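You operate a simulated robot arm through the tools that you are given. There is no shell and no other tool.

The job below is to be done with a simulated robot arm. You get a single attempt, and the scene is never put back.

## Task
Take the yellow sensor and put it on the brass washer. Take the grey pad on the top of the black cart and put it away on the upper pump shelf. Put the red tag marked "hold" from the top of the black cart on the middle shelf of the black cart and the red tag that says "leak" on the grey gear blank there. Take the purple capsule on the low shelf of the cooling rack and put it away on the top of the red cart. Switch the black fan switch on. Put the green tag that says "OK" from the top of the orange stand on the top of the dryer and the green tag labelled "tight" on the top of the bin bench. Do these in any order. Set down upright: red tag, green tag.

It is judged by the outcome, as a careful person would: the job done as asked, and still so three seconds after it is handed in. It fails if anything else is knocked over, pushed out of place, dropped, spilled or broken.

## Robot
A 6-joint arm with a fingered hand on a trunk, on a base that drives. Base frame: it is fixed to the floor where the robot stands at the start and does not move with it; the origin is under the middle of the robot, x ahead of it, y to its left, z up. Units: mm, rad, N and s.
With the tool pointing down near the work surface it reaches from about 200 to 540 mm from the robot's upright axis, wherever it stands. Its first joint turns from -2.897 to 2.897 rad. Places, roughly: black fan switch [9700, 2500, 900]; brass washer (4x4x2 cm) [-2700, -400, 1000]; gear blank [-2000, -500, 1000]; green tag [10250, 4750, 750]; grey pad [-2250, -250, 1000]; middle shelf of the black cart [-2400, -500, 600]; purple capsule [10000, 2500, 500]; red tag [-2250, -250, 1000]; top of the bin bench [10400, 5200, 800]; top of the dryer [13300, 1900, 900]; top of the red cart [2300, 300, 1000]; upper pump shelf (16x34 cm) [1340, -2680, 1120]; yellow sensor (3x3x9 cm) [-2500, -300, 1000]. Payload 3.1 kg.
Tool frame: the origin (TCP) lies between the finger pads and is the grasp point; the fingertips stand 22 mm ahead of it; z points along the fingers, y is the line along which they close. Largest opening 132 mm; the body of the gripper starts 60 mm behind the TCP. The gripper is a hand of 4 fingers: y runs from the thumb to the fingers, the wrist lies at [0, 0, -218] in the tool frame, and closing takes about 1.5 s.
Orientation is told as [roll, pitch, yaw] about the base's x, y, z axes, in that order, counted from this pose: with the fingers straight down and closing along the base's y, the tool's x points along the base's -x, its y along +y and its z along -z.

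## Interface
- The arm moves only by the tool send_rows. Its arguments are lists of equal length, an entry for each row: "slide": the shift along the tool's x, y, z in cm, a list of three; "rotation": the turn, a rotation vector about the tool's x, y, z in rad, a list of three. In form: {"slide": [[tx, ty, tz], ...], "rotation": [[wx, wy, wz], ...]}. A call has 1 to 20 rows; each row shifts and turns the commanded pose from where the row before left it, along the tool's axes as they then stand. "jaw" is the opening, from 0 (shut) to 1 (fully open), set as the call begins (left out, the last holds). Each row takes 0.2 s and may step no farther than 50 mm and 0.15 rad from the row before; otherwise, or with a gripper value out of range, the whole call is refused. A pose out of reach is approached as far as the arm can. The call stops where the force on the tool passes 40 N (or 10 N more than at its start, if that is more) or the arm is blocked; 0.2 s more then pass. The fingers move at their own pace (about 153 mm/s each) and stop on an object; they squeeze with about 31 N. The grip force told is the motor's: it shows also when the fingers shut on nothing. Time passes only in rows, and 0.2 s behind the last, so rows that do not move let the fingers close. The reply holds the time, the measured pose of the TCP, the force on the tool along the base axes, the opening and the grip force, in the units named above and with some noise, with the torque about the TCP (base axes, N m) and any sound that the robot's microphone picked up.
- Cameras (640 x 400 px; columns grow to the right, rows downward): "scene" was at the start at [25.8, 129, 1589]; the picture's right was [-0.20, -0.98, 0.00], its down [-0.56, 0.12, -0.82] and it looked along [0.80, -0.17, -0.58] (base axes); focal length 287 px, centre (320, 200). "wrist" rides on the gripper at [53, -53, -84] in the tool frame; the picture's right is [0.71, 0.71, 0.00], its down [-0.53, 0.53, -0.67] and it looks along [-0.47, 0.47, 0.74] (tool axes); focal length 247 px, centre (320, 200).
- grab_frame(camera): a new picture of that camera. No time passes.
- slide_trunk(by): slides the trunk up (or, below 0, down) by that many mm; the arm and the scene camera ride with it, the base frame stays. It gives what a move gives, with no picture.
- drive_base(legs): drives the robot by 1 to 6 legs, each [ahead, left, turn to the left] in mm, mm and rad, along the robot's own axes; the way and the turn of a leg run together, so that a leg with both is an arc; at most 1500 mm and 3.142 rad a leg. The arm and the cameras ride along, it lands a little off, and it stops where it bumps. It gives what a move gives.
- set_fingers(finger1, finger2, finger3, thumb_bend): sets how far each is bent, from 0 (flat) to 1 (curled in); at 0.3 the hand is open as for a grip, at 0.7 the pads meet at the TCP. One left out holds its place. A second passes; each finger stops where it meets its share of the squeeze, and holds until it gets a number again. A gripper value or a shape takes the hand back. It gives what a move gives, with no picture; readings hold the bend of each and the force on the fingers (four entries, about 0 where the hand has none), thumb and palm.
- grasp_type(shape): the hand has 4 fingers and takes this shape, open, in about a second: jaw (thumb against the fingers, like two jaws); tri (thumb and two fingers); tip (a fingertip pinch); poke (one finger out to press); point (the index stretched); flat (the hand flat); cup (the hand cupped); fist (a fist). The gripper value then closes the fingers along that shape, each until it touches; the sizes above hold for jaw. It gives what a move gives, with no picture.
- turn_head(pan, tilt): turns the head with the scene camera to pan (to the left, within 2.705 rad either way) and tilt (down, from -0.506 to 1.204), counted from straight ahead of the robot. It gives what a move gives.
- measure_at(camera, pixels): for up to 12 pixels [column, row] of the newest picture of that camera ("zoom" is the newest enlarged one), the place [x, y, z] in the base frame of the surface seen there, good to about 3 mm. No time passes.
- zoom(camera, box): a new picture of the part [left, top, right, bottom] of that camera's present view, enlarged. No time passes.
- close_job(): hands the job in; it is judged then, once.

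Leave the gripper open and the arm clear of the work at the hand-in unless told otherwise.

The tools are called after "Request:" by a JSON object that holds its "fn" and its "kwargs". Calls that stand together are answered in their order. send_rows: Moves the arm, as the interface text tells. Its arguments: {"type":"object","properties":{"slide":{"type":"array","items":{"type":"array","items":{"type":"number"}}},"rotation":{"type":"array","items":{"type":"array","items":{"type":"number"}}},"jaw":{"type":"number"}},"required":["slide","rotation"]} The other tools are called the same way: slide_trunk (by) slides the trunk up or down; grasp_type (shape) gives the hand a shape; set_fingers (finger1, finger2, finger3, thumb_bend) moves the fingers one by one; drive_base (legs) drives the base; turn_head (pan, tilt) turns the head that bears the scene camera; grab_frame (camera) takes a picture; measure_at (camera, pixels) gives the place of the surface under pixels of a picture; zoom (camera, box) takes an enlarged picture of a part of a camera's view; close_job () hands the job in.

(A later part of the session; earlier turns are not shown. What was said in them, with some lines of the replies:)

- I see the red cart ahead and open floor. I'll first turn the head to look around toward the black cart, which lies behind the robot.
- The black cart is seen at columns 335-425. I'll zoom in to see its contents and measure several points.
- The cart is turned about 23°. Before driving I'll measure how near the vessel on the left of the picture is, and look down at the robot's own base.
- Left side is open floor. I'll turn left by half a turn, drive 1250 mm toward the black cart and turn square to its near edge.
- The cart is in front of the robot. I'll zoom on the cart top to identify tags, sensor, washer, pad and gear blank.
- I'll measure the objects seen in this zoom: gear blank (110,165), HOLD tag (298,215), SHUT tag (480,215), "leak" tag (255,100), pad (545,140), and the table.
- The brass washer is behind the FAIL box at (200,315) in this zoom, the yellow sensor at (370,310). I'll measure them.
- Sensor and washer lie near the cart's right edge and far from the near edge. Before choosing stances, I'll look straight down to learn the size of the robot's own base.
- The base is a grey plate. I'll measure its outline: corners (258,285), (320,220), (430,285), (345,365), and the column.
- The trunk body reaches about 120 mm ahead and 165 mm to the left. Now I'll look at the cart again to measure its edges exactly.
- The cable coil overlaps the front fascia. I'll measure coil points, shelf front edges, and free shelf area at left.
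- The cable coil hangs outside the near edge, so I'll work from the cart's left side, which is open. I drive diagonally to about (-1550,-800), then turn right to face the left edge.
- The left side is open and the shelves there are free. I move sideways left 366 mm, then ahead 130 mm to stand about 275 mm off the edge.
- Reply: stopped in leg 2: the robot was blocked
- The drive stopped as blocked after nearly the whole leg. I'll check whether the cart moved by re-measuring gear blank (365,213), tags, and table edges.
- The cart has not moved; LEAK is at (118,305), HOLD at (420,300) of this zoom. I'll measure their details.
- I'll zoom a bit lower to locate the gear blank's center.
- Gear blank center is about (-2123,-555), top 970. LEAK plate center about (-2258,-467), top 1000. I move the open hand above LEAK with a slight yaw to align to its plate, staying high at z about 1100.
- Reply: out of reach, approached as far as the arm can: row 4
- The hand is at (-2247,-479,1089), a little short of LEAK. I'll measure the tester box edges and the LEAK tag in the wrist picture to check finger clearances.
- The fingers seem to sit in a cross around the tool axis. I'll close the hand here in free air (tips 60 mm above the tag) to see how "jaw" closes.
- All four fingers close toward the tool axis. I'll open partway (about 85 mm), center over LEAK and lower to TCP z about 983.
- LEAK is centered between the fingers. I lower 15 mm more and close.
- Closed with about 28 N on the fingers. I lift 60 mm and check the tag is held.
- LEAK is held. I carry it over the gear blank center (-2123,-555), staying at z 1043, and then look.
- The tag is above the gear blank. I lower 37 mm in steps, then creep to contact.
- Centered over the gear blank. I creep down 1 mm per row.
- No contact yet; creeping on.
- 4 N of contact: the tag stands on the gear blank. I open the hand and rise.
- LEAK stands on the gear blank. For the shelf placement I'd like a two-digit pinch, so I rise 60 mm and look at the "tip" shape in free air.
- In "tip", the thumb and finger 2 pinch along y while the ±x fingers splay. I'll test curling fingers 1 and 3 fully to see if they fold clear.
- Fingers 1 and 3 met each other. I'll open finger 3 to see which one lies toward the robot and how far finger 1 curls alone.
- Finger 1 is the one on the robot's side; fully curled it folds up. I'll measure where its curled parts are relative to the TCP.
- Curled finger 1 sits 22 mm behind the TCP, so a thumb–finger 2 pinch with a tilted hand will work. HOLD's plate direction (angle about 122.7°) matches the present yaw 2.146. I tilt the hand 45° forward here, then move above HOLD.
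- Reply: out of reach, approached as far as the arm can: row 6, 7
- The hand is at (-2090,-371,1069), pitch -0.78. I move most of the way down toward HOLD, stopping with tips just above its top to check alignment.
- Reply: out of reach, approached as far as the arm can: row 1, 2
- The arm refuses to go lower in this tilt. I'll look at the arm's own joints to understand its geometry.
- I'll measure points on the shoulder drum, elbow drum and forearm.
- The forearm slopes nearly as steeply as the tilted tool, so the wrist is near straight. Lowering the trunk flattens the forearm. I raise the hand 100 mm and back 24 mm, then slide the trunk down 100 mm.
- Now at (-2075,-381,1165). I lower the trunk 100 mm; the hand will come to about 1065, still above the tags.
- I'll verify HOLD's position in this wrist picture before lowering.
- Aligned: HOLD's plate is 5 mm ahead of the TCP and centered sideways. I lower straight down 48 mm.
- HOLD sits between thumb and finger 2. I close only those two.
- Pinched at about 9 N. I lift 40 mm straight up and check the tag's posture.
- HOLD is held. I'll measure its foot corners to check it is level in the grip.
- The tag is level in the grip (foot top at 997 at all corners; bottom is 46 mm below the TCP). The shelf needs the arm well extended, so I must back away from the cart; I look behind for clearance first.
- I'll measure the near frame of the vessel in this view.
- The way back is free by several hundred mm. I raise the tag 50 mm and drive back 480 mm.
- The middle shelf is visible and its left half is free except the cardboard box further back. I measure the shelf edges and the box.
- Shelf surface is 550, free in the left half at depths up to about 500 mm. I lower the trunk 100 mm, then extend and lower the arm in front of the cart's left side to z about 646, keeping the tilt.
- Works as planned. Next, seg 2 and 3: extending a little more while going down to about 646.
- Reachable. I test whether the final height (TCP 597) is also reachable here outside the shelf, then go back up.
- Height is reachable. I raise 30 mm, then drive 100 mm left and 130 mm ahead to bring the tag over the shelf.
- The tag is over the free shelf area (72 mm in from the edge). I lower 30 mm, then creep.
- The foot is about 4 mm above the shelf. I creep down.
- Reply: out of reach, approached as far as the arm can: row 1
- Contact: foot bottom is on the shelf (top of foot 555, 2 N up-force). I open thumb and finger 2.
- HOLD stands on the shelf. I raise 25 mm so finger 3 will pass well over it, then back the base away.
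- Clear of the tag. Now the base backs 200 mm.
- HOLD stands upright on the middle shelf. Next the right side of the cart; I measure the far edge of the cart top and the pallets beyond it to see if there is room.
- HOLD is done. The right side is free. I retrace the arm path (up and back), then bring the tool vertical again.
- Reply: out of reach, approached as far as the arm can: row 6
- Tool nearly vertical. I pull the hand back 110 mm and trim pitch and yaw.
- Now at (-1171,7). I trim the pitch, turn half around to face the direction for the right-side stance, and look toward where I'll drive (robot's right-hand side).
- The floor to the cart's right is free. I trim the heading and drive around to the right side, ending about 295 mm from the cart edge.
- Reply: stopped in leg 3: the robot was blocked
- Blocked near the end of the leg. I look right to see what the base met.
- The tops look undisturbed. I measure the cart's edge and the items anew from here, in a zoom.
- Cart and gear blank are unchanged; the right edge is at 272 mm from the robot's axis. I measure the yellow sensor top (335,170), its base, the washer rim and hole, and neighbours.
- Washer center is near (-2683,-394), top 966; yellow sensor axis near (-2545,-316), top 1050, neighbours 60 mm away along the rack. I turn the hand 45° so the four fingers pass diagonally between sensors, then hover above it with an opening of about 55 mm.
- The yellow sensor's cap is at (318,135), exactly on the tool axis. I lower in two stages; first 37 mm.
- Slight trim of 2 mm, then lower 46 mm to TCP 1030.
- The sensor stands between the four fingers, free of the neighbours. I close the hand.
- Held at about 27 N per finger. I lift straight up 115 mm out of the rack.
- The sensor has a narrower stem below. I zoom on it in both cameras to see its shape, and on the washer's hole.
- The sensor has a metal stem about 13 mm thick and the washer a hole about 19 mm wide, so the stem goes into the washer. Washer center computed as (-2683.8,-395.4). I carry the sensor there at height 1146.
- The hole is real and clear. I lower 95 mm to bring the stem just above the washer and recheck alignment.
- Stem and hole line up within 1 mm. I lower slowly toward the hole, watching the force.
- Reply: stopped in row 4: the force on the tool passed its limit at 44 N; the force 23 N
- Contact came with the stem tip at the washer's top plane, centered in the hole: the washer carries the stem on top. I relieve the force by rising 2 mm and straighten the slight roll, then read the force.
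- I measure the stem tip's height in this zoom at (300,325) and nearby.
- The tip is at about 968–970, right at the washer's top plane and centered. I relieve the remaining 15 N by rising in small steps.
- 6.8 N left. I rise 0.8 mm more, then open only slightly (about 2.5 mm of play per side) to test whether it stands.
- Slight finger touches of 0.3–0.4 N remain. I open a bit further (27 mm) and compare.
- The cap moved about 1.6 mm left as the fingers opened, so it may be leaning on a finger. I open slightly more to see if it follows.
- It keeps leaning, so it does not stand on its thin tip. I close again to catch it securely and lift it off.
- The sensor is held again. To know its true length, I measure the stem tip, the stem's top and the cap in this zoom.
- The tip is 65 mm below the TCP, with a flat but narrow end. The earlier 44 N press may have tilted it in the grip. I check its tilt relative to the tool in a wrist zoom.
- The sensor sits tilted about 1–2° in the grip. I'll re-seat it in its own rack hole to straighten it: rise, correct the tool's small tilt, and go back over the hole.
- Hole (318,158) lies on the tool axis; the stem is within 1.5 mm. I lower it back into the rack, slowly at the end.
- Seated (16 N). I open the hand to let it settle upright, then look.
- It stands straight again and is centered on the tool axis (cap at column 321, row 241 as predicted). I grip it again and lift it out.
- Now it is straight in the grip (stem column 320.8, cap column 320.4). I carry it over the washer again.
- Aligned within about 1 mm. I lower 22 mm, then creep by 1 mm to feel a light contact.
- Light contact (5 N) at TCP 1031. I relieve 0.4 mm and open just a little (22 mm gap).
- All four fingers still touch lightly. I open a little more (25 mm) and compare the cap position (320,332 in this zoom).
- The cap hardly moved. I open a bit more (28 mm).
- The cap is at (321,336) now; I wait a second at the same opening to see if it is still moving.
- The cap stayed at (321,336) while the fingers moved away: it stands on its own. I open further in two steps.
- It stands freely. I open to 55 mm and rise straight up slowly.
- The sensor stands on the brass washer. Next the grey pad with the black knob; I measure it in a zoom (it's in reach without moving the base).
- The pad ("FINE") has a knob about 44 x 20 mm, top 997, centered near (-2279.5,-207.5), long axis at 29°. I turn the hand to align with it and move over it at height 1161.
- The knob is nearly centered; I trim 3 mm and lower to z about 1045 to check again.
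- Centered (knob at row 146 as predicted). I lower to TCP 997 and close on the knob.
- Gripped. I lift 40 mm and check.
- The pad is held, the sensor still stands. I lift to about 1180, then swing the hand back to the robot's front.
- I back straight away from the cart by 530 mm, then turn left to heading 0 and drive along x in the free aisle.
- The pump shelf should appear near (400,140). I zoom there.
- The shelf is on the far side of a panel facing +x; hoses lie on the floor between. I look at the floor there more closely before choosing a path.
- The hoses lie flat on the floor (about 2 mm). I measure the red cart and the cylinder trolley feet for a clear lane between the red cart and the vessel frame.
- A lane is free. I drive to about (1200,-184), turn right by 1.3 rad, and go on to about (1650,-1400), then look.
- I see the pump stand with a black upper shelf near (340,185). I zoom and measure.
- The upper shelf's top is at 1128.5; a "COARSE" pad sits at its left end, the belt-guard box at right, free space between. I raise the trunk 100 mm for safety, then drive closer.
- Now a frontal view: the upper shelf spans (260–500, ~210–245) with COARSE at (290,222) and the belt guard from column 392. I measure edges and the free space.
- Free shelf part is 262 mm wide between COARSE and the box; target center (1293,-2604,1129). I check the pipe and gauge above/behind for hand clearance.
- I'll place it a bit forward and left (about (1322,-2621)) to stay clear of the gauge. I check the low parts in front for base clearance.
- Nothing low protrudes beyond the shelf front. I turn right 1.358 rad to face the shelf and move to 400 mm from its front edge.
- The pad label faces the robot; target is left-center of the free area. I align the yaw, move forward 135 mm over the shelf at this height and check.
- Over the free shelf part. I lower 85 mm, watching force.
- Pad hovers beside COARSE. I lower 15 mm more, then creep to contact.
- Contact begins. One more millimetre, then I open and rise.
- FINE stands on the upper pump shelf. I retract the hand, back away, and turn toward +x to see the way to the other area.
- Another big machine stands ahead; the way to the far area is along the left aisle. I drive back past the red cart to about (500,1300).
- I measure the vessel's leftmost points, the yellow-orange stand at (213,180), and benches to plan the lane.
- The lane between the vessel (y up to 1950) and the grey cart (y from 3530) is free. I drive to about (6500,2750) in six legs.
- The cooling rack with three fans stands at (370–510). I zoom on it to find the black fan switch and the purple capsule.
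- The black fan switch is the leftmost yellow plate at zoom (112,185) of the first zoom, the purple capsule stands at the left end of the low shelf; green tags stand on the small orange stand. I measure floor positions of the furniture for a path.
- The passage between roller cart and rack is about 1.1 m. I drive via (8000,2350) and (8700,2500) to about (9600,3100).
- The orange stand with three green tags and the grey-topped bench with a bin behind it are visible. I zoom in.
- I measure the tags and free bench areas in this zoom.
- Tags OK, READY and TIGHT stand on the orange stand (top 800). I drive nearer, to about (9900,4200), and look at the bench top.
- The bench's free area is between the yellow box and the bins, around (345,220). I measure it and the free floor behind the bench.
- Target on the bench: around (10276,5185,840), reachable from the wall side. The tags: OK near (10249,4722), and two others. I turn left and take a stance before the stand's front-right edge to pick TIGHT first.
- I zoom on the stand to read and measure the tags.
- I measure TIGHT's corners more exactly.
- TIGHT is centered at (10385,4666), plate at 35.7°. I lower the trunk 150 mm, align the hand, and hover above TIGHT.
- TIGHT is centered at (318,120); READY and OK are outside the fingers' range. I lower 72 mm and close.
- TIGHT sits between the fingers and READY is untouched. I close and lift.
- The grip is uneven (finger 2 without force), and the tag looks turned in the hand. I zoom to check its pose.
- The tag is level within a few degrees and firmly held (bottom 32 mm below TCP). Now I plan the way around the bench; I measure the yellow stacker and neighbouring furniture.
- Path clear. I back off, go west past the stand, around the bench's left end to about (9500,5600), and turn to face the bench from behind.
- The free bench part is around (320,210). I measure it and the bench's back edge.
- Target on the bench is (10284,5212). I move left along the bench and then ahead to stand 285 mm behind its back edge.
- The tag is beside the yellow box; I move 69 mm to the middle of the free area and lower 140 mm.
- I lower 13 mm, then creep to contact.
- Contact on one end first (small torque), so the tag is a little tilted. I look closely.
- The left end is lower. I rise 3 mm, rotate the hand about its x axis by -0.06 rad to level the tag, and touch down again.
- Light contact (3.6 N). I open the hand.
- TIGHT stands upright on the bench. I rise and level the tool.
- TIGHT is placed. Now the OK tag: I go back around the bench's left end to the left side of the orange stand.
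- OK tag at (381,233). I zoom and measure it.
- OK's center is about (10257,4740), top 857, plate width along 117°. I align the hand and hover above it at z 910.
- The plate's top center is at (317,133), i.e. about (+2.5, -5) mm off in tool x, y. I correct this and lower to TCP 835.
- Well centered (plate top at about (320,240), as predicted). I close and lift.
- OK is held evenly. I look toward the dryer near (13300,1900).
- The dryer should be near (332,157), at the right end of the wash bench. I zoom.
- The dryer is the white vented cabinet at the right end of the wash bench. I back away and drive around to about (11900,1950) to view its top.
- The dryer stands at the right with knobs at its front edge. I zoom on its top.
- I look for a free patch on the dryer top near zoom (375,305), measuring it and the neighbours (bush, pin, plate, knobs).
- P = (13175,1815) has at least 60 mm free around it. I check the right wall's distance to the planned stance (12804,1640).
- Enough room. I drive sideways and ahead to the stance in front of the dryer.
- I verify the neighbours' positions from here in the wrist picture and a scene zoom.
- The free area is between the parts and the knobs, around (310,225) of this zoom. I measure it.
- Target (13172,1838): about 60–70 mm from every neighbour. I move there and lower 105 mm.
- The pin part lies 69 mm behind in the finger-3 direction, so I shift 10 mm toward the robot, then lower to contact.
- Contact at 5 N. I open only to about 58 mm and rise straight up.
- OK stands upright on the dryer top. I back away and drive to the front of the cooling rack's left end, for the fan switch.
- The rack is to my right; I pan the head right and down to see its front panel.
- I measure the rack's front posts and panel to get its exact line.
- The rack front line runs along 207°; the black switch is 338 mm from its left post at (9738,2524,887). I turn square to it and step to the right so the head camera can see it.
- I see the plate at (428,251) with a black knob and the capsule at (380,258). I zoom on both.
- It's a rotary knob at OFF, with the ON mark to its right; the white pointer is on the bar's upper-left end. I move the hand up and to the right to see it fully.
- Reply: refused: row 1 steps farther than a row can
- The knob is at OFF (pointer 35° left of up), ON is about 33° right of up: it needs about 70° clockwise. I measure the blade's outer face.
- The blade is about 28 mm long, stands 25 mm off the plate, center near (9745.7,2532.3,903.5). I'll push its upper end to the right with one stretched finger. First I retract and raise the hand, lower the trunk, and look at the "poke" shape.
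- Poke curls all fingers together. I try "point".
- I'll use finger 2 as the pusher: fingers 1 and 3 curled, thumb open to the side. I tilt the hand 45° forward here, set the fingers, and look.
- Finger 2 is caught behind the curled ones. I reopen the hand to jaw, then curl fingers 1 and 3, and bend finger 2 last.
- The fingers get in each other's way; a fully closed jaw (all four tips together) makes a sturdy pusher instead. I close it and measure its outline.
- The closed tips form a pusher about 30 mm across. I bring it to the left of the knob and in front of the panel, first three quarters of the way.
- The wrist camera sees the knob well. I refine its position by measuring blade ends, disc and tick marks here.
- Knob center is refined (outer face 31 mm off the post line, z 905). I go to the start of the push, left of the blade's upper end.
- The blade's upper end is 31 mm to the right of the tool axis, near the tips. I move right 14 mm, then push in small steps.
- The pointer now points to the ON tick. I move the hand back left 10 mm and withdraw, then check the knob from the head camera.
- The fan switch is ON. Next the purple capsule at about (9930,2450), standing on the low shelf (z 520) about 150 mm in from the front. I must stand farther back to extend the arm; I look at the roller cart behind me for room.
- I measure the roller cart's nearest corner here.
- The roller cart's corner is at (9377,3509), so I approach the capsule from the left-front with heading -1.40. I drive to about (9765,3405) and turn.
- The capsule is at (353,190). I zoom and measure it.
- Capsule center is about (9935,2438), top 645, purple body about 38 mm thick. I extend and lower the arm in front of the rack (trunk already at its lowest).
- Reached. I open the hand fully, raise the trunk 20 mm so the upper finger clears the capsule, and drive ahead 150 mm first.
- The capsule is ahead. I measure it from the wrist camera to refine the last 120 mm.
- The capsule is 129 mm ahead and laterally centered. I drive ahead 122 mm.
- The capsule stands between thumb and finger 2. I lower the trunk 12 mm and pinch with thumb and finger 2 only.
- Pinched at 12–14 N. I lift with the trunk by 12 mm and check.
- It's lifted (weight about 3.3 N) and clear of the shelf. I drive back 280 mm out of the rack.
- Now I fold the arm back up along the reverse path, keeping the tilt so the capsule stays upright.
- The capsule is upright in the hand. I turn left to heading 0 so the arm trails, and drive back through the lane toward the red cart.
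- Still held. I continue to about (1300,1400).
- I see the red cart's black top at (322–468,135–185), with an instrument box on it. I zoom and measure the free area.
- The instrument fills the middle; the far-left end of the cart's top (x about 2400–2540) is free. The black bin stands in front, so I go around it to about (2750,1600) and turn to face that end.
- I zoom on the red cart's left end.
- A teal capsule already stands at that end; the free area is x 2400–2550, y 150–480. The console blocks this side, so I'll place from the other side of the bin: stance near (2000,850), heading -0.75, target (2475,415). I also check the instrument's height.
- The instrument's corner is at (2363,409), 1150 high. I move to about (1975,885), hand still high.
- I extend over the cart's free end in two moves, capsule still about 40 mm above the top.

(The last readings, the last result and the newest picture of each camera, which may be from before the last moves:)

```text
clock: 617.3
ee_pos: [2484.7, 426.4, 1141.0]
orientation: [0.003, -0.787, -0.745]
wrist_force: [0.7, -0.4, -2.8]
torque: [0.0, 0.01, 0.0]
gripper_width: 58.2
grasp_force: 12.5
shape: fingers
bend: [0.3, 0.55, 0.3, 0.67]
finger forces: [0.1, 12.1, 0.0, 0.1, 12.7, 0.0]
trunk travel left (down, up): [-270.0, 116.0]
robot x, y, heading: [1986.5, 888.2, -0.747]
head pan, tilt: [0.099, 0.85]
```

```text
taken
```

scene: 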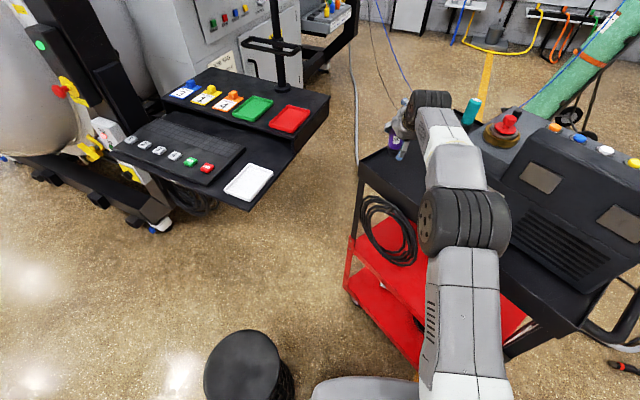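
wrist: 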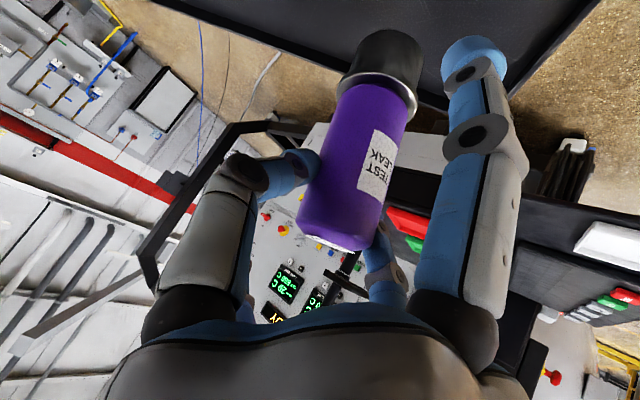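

I check where the capsule's base is relative to the cart's edges in a zoom and with measurements.

Request:
{"fn": "zoom", "kwargs": {"camera": "wrist", "box": [260, 0, 620, 140]}}

Request:
{"fn": "measure_at", "kwargs": {"camera": "wrist", "pixels": [[300, 40], [250, 20], [330, 70], [440, 30], [430, 95], [400, 5], [420, 15], [380, 60], [350, 80], [560, 20], [330, 75]]}}

Request:
{"fn": "zoom", "kwargs": {"camera": "scene", "box": [350, 90, 478, 200]}}

```text
1.78 times, centred on (440, 70) of wrist
```

zoom: 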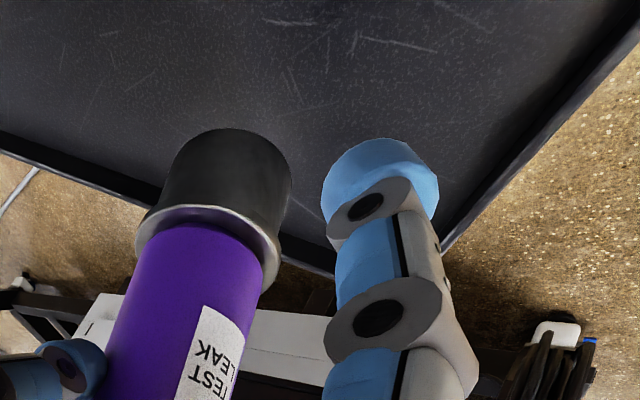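

```text
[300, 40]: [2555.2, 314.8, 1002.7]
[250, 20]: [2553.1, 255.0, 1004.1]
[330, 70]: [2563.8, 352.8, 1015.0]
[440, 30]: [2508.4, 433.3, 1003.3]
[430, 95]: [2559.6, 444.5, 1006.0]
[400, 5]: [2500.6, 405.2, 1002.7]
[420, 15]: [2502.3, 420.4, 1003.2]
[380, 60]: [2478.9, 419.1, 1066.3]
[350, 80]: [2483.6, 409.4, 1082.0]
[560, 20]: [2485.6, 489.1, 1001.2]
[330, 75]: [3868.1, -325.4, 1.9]
```

```text
3.64 times, centred on (414, 145) of scene
```

zoom: 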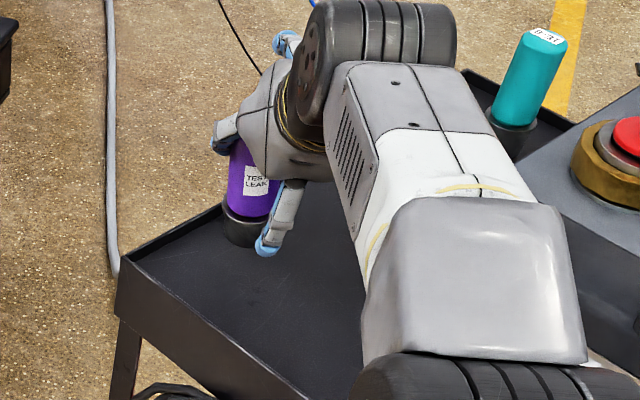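

The capsule is over the free corner, about 70 mm from both lips. I lower 33 mm and then creep.

Request:
{"fn": "send_rows", "kwargs": {"slide": [[0.78, 0, 0.78], [0.78, 0, 0.78], [0.78, 0, 0.78], [0, 0, 0]], "rotation": [[0, 0, 0], [0, 0, 0], [0, 0, 0], [0, 0, 0]]}}

Request:
{"fn": "send_rows", "kwargs": {"slide": [[0.075, 0, 0.075], [0.075, 0, 0.075], [0.075, 0, 0.075], [0, 0, 0]], "rotation": [[0, 0, 0], [0, 0, 0], [0, 0, 0], [0, 0, 0]]}}

```text
clock: 618.3
ee_pos: [2485.3, 425.0, 1108.9]
orientation: [0.002, -0.788, -0.745]
wrist_force: [0.1, -0.3, -2.5]
torque: [0.02, 0.07, -0.02]
gripper_width: 57.9
grasp_force: 13.1
shape: fingers
bend: [0.3, 0.55, 0.3, 0.67]
finger forces: [0.0, 12.1, 0.1, 0.0, 12.5, 0.0]
trunk travel left (down, up): [-270.0, 116.0]
robot x, y, heading: [1979.8, 889.1, -0.752]
head pan, tilt: [0.099, 0.85]
```

```text
clock: 619.3
ee_pos: [2486.2, 425.5, 1105.6]
orientation: [0.002, -0.787, -0.745]
wrist_force: [0.1, 0.4, -1.6]
torque: [0.01, 0.03, -0.01]
gripper_width: 58.0
grasp_force: 12.7
shape: fingers
bend: [0.3, 0.55, 0.3, 0.67]
finger forces: [0.0, 12.1, 0.0, 0.0, 12.6, 0.0]
trunk travel left (down, up): [-270.0, 116.0]
robot x, y, heading: [1983.0, 889.2, -0.75]
head pan, tilt: [0.099, 0.85]
```

Request:
{"fn": "send_rows", "kwargs": {"slide": [[0.075, 0, 0.075], [0.075, 0, 0.075], [0, 0, 0]], "rotation": [[0, 0, 0], [0, 0, 0], [0, 0, 0]]}}

```text
clock: 620.1
ee_pos: [2485.8, 425.1, 1103.2]
orientation: [0.001, -0.785, -0.745]
wrist_force: [-0.1, -0.1, -2.9]
torque: [-0.01, 0.0, 0.03]
gripper_width: 57.7
grasp_force: 12.1
shape: fingers
bend: [0.3, 0.55, 0.3, 0.67]
finger forces: [0.0, 12.0, 0.0, 0.0, 12.7, 0.1]
trunk travel left (down, up): [-270.0, 116.0]
robot x, y, heading: [1983.4, 891.4, -0.749]
head pan, tilt: [0.099, 0.85]
```

Request:
{"fn": "send_rows", "kwargs": {"slide": [[0.075, 0, 0.075], [0.075, 0, 0.075], [0.075, 0, 0.075], [0, 0, 0]], "rotation": [[0, 0, 0], [0, 0, 0], [0, 0, 0], [0, 0, 0]]}}

Request:
{"fn": "zoom", "kwargs": {"camera": "scene", "box": [370, 120, 434, 170]}}

```text
clock: 621.1
ee_pos: [2485.7, 425.2, 1102.2]
orientation: [0.003, -0.793, -0.746]
wrist_force: [0.6, -0.2, 6.3]
torque: [0.04, -0.16, 0.04]
gripper_width: 57.6
grasp_force: 14.0
shape: fingers
bend: [0.3, 0.54, 0.3, 0.72]
finger forces: [0.0, 13.1, 0.0, 0.0, 14.7, 0.0]
trunk travel left (down, up): [-270.0, 116.0]
robot x, y, heading: [1985.6, 887.4, -0.748]
head pan, tilt: [0.099, 0.85]
```

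```text
8.00 times, centred on (402, 145) of scene
```

zoom: 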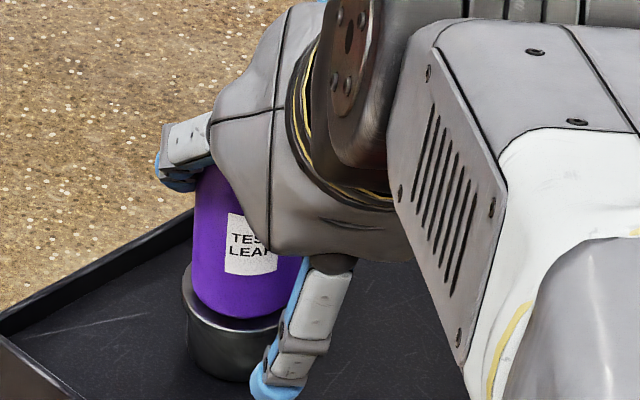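

Contact at about 6 N. I relieve half a millimetre and open thumb and finger 2.

Request:
{"fn": "send_rows", "kwargs": {"slide": [[-0.05, 0, -0.05], [0, 0, 0]], "rotation": [[0, 0, 0], [0, 0, 0]]}}

Request:
{"fn": "set_fingers", "kwargs": {"finger2": 0.35, "thumb_bend": 0.35}}

Request:
{"fn": "grab_frame", "kwargs": {"camera": "wrist"}}

Request:
{"fn": "zoom", "kwargs": {"camera": "scene", "box": [370, 120, 434, 170]}}

```text
clock: 621.7
ee_pos: [2485.0, 426.2, 1102.2]
orientation: [0.003, -0.79, -0.746]
wrist_force: [0.8, -0.8, 7.1]
torque: [0.03, -0.13, -0.01]
gripper_width: 58.1
grasp_force: 14.1
shape: fingers
bend: [0.3, 0.54, 0.3, 0.72]
finger forces: [0.0, 13.1, 0.0, 0.0, 14.7, 0.0]
trunk travel left (down, up): [-270.0, 116.0]
robot x, y, heading: [1987.8, 886.8, -0.745]
head pan, tilt: [0.099, 0.85]
```

```text
clock: 622.7
ee_pos: [2485.3, 424.9, 1100.1]
orientation: [0.002, -0.788, -0.744]
wrist_force: [0.2, 0.2, 0.3]
torque: [0.02, -0.01, 0.0]
gripper_width: 81.9
grasp_force: 0.2
shape: fingers
bend: [0.3, 0.35, 0.3, 0.35]
finger forces: [0.1, 0.1, 0.1, 0.1, 0.1, 0.0]
trunk travel left (down, up): [-270.0, 116.0]
robot x, y, heading: [1982.7, 888.4, -0.748]
head pan, tilt: [0.099, 0.85]
```

```text
taken
```

wrist: 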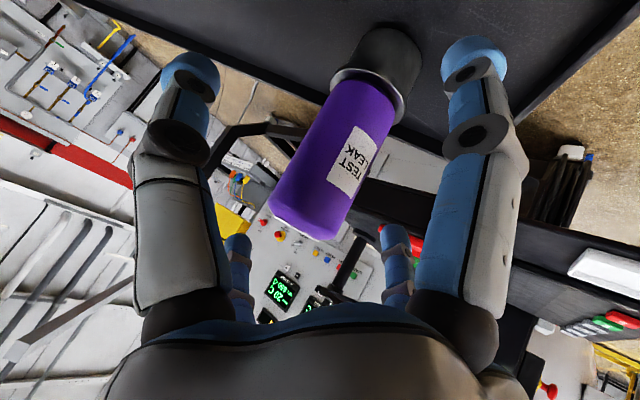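

```text
8.00 times, centred on (402, 145) of scene
```

zoom: 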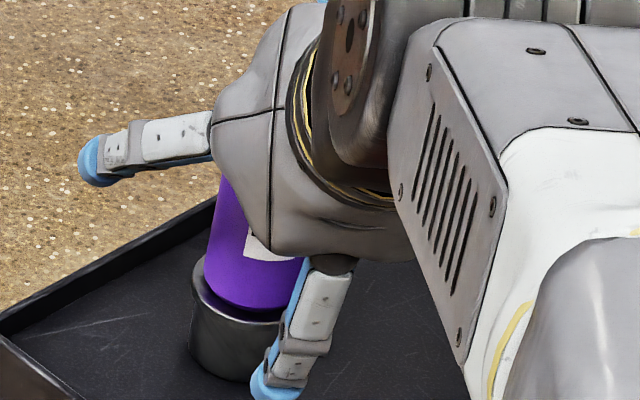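

The capsule stands upright. I withdraw along the tool axis (up and back).

Request:
{"fn": "send_rows", "kwargs": {"slide": [[0, 0, -1.5], [0, 0, -2.5], [0, 0, -3.5], [0, 0, -4], [0, 0, -4], [0, 0, -4], [0, 0, 0]], "rotation": [[0, 0, 0], [0, 0, 0], [0, 0, 0], [0, 0, 0], [0, 0, 0], [0, 0, 0], [0, 0, 0]]}}

Request:
{"fn": "grab_frame", "kwargs": {"camera": "scene"}}

Request:
{"fn": "zoom", "kwargs": {"camera": "scene", "box": [340, 90, 500, 190]}}

```text
clock: 624.3
ee_pos: [2384.9, 519.5, 1236.7]
orientation: [0.003, -0.787, -0.747]
wrist_force: [0.1, -0.1, 0.1]
torque: [0.02, 0.0, 0.05]
gripper_width: 82.4
grasp_force: 0.1
shape: fingers
bend: [0.3, 0.35, 0.3, 0.35]
finger forces: [0.0, 0.1, 0.0, 0.0, 0.0, 0.1]
trunk travel left (down, up): [-270.0, 116.0]
robot x, y, heading: [1986.4, 886.7, -0.747]
head pan, tilt: [0.099, 0.85]
```

```text
taken
```

scene: 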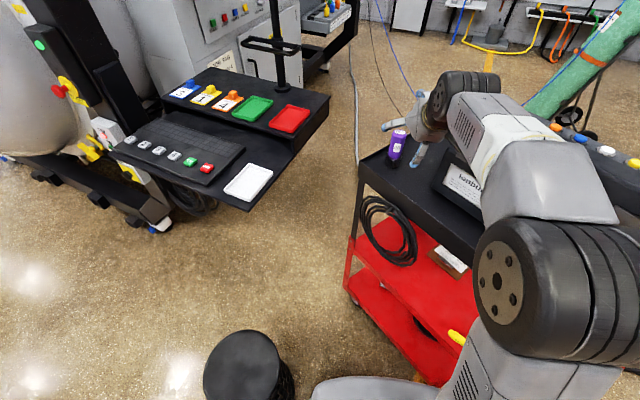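

```text
4.00 times, centred on (420, 140) of scene
```

zoom: 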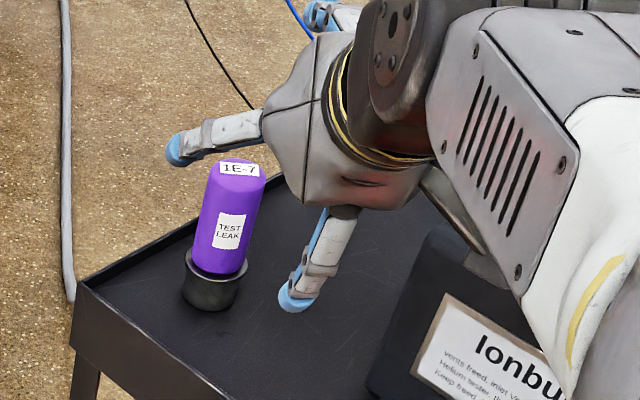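

The capsule stands upright on the red cart. I open the hand, back away, and drive to where I can check the black cart once more.

Request:
{"fn": "drive_base", "kwargs": {"legs": [[-450, 0, 0], [0, 0, 0.747]]}}

Request:
{"fn": "grasp_type", "kwargs": {"shape": "jaw"}}

Request:
{"fn": "drive_base", "kwargs": {"legs": [[-1400, -300, 0], [-900, -400, 0]]}}

Request:
{"fn": "turn_head", "kwargs": {"pan": -2.65, "tilt": 0.3}}

Request:
{"fn": "grab_frame", "kwargs": {"camera": "scene"}}

```text
clock: 628.9
ee_pos: [2207.1, 1186.5, 1238.5]
orientation: [0.004, -0.787, -0.007]
wrist_force: [0.1, -0.2, 0.2]
torque: [-0.01, 0.0, 0.02]
gripper_width: 81.9
grasp_force: 0.0
shape: fingers
bend: [0.3, 0.35, 0.3, 0.35]
finger forces: [0.0, 0.1, 0.0, 0.0, 0.0, 0.0]
trunk travel left (down, up): [-270.0, 116.0]
robot x, y, heading: [1661.4, 1192.0, -0.011]
head pan, tilt: [0.099, 0.85]
```

```text
clock: 629.8
ee_pos: [2208.3, 1186.3, 1237.7]
orientation: [0.001, -0.789, -0.007]
wrist_force: [0.6, 0.7, 0.2]
torque: [-0.01, 0.01, 0.01]
gripper_width: 131.7
grasp_force: 0.0
shape: jaw
bend: [0.3, 0.3, 0.3, 0.3]
finger forces: [0.0, 0.0, 0.1, 0.1, 0.0, 0.0]
trunk travel left (down, up): [-270.0, 116.0]
robot x, y, heading: [1663.4, 1193.1, -0.009]
head pan, tilt: [0.099, 0.85]
```

```text
clock: 641.6
ee_pos: [-91.0, 494.8, 1236.8]
orientation: [0.003, -0.788, -0.001]
wrist_force: [1.1, 0.1, -0.5]
torque: [0.03, 0.0, 0.0]
gripper_width: 131.9
grasp_force: 0.1
shape: jaw
bend: [0.3, 0.3, 0.3, 0.3]
finger forces: [0.1, 0.0, 0.0, 0.1, 0.0, 0.1]
trunk travel left (down, up): [-270.0, 116.0]
robot x, y, heading: [-635.7, 492.9, 0.0]
head pan, tilt: [0.099, 0.85]
```

```text
clock: 644.1
ee_pos: [-89.6, 496.3, 1237.5]
orientation: [0.003, -0.786, 0.001]
wrist_force: [-0.4, 0.2, 0.3]
torque: [-0.02, 0.0, -0.02]
gripper_width: 131.9
grasp_force: 0.1
shape: jaw
bend: [0.3, 0.3, 0.3, 0.3]
finger forces: [0.0, 0.0, 0.0, 0.0, 0.0, 0.0]
trunk travel left (down, up): [-270.0, 116.0]
robot x, y, heading: [-635.9, 498.9, -0.002]
head pan, tilt: [-2.649, 0.3]
```

```text
taken
```

scene: 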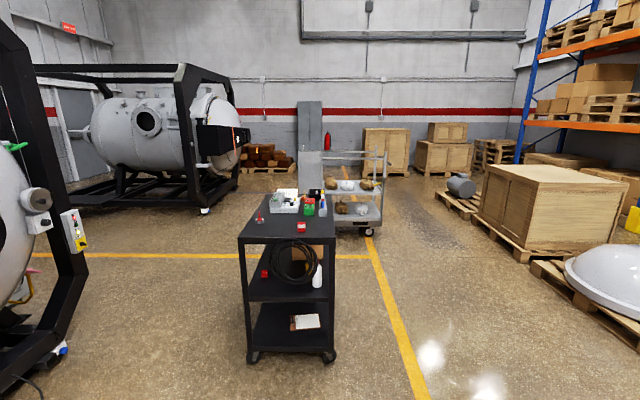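

I zoom on the black cart's top and middle shelf.

Request:
{"fn": "zoom", "kwargs": {"camera": "scene", "box": [232, 180, 344, 250]}}

Request:
{"fn": "zoom", "kwargs": {"camera": "scene", "box": [300, 185, 340, 225]}}

Request:
{"fn": "zoom", "kwargs": {"camera": "scene", "box": [232, 240, 344, 310]}}

```text
5.71 times, centred on (288, 215) of scene
```

zoom: 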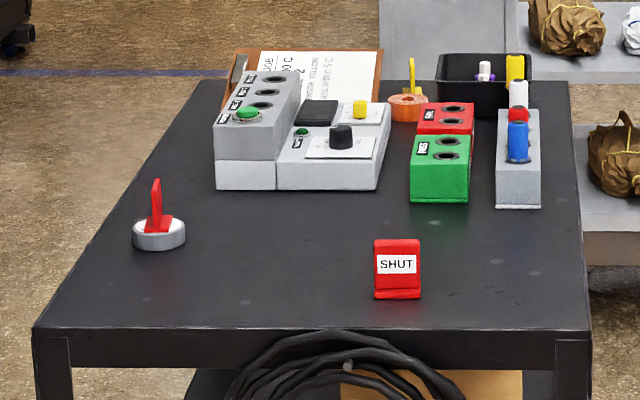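

```text
10.00 times, centred on (320, 205) of scene
```

zoom: 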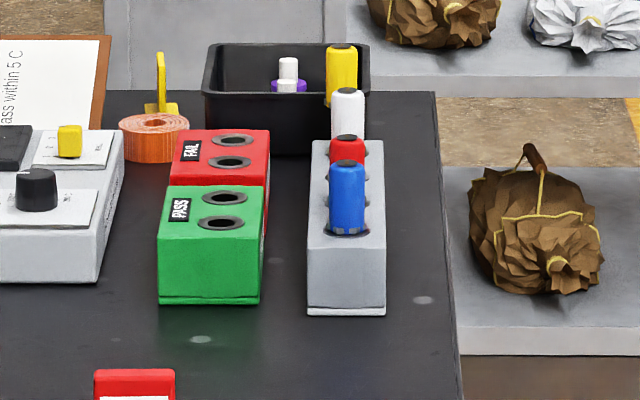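

```text
5.71 times, centred on (288, 275) of scene
```

zoom: 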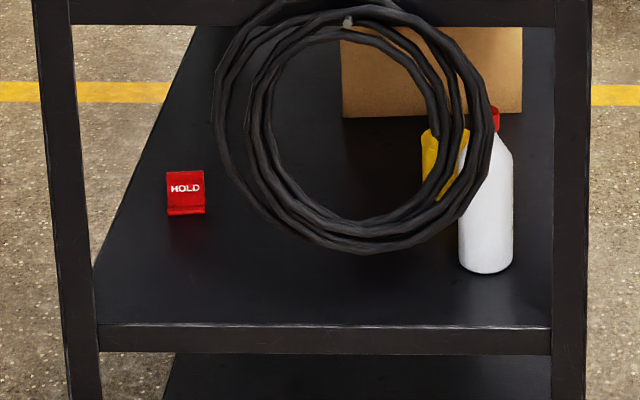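

All goals are confirmed: sensor upright on the washer, LEAK on the gear blank, HOLD on the middle shelf, pad on the pump shelf, capsule on the red cart, fan switch ON, OK on the dryer, TIGHT on the bin bench. The hand is open and clear, so I hand the job in.

Request:
{"fn": "close_job", "kwargs": {}}

```text
The job is handed in.
```

I did every item on the list and handed the job in with the hand open and the arm clear. The judge's result was not shown to me.

- **Yellow sensor:** it stands upright on the brass washer. It rests on its narrow metal tip, so it stands less firmly than the rest. It was still standing when I looked at the black cart just before hand-in.
- **Grey pad:** it is on the upper pump shelf, beside the pad marked "COARSE" that was already there.
- **Red tags:** "HOLD" is upright on the middle shelf of the black cart, and "LEAK" is upright on the grey gear blank. I saw both still in place just before hand-in.
- **Purple capsule:** it stands upright on the top of the red cart.
- **Black fan switch:** I turned it from OFF to ON, and the pointer lines up with the ON mark.
- **Green tags:** "OK" is upright on the top of the dryer, and "TIGHT" is upright on the top of the bin bench.

The drive base touched the black cart twice and stopped at once. I measured the cart again each time and found no movement, and I saw nothing else knocked or pushed out of place.
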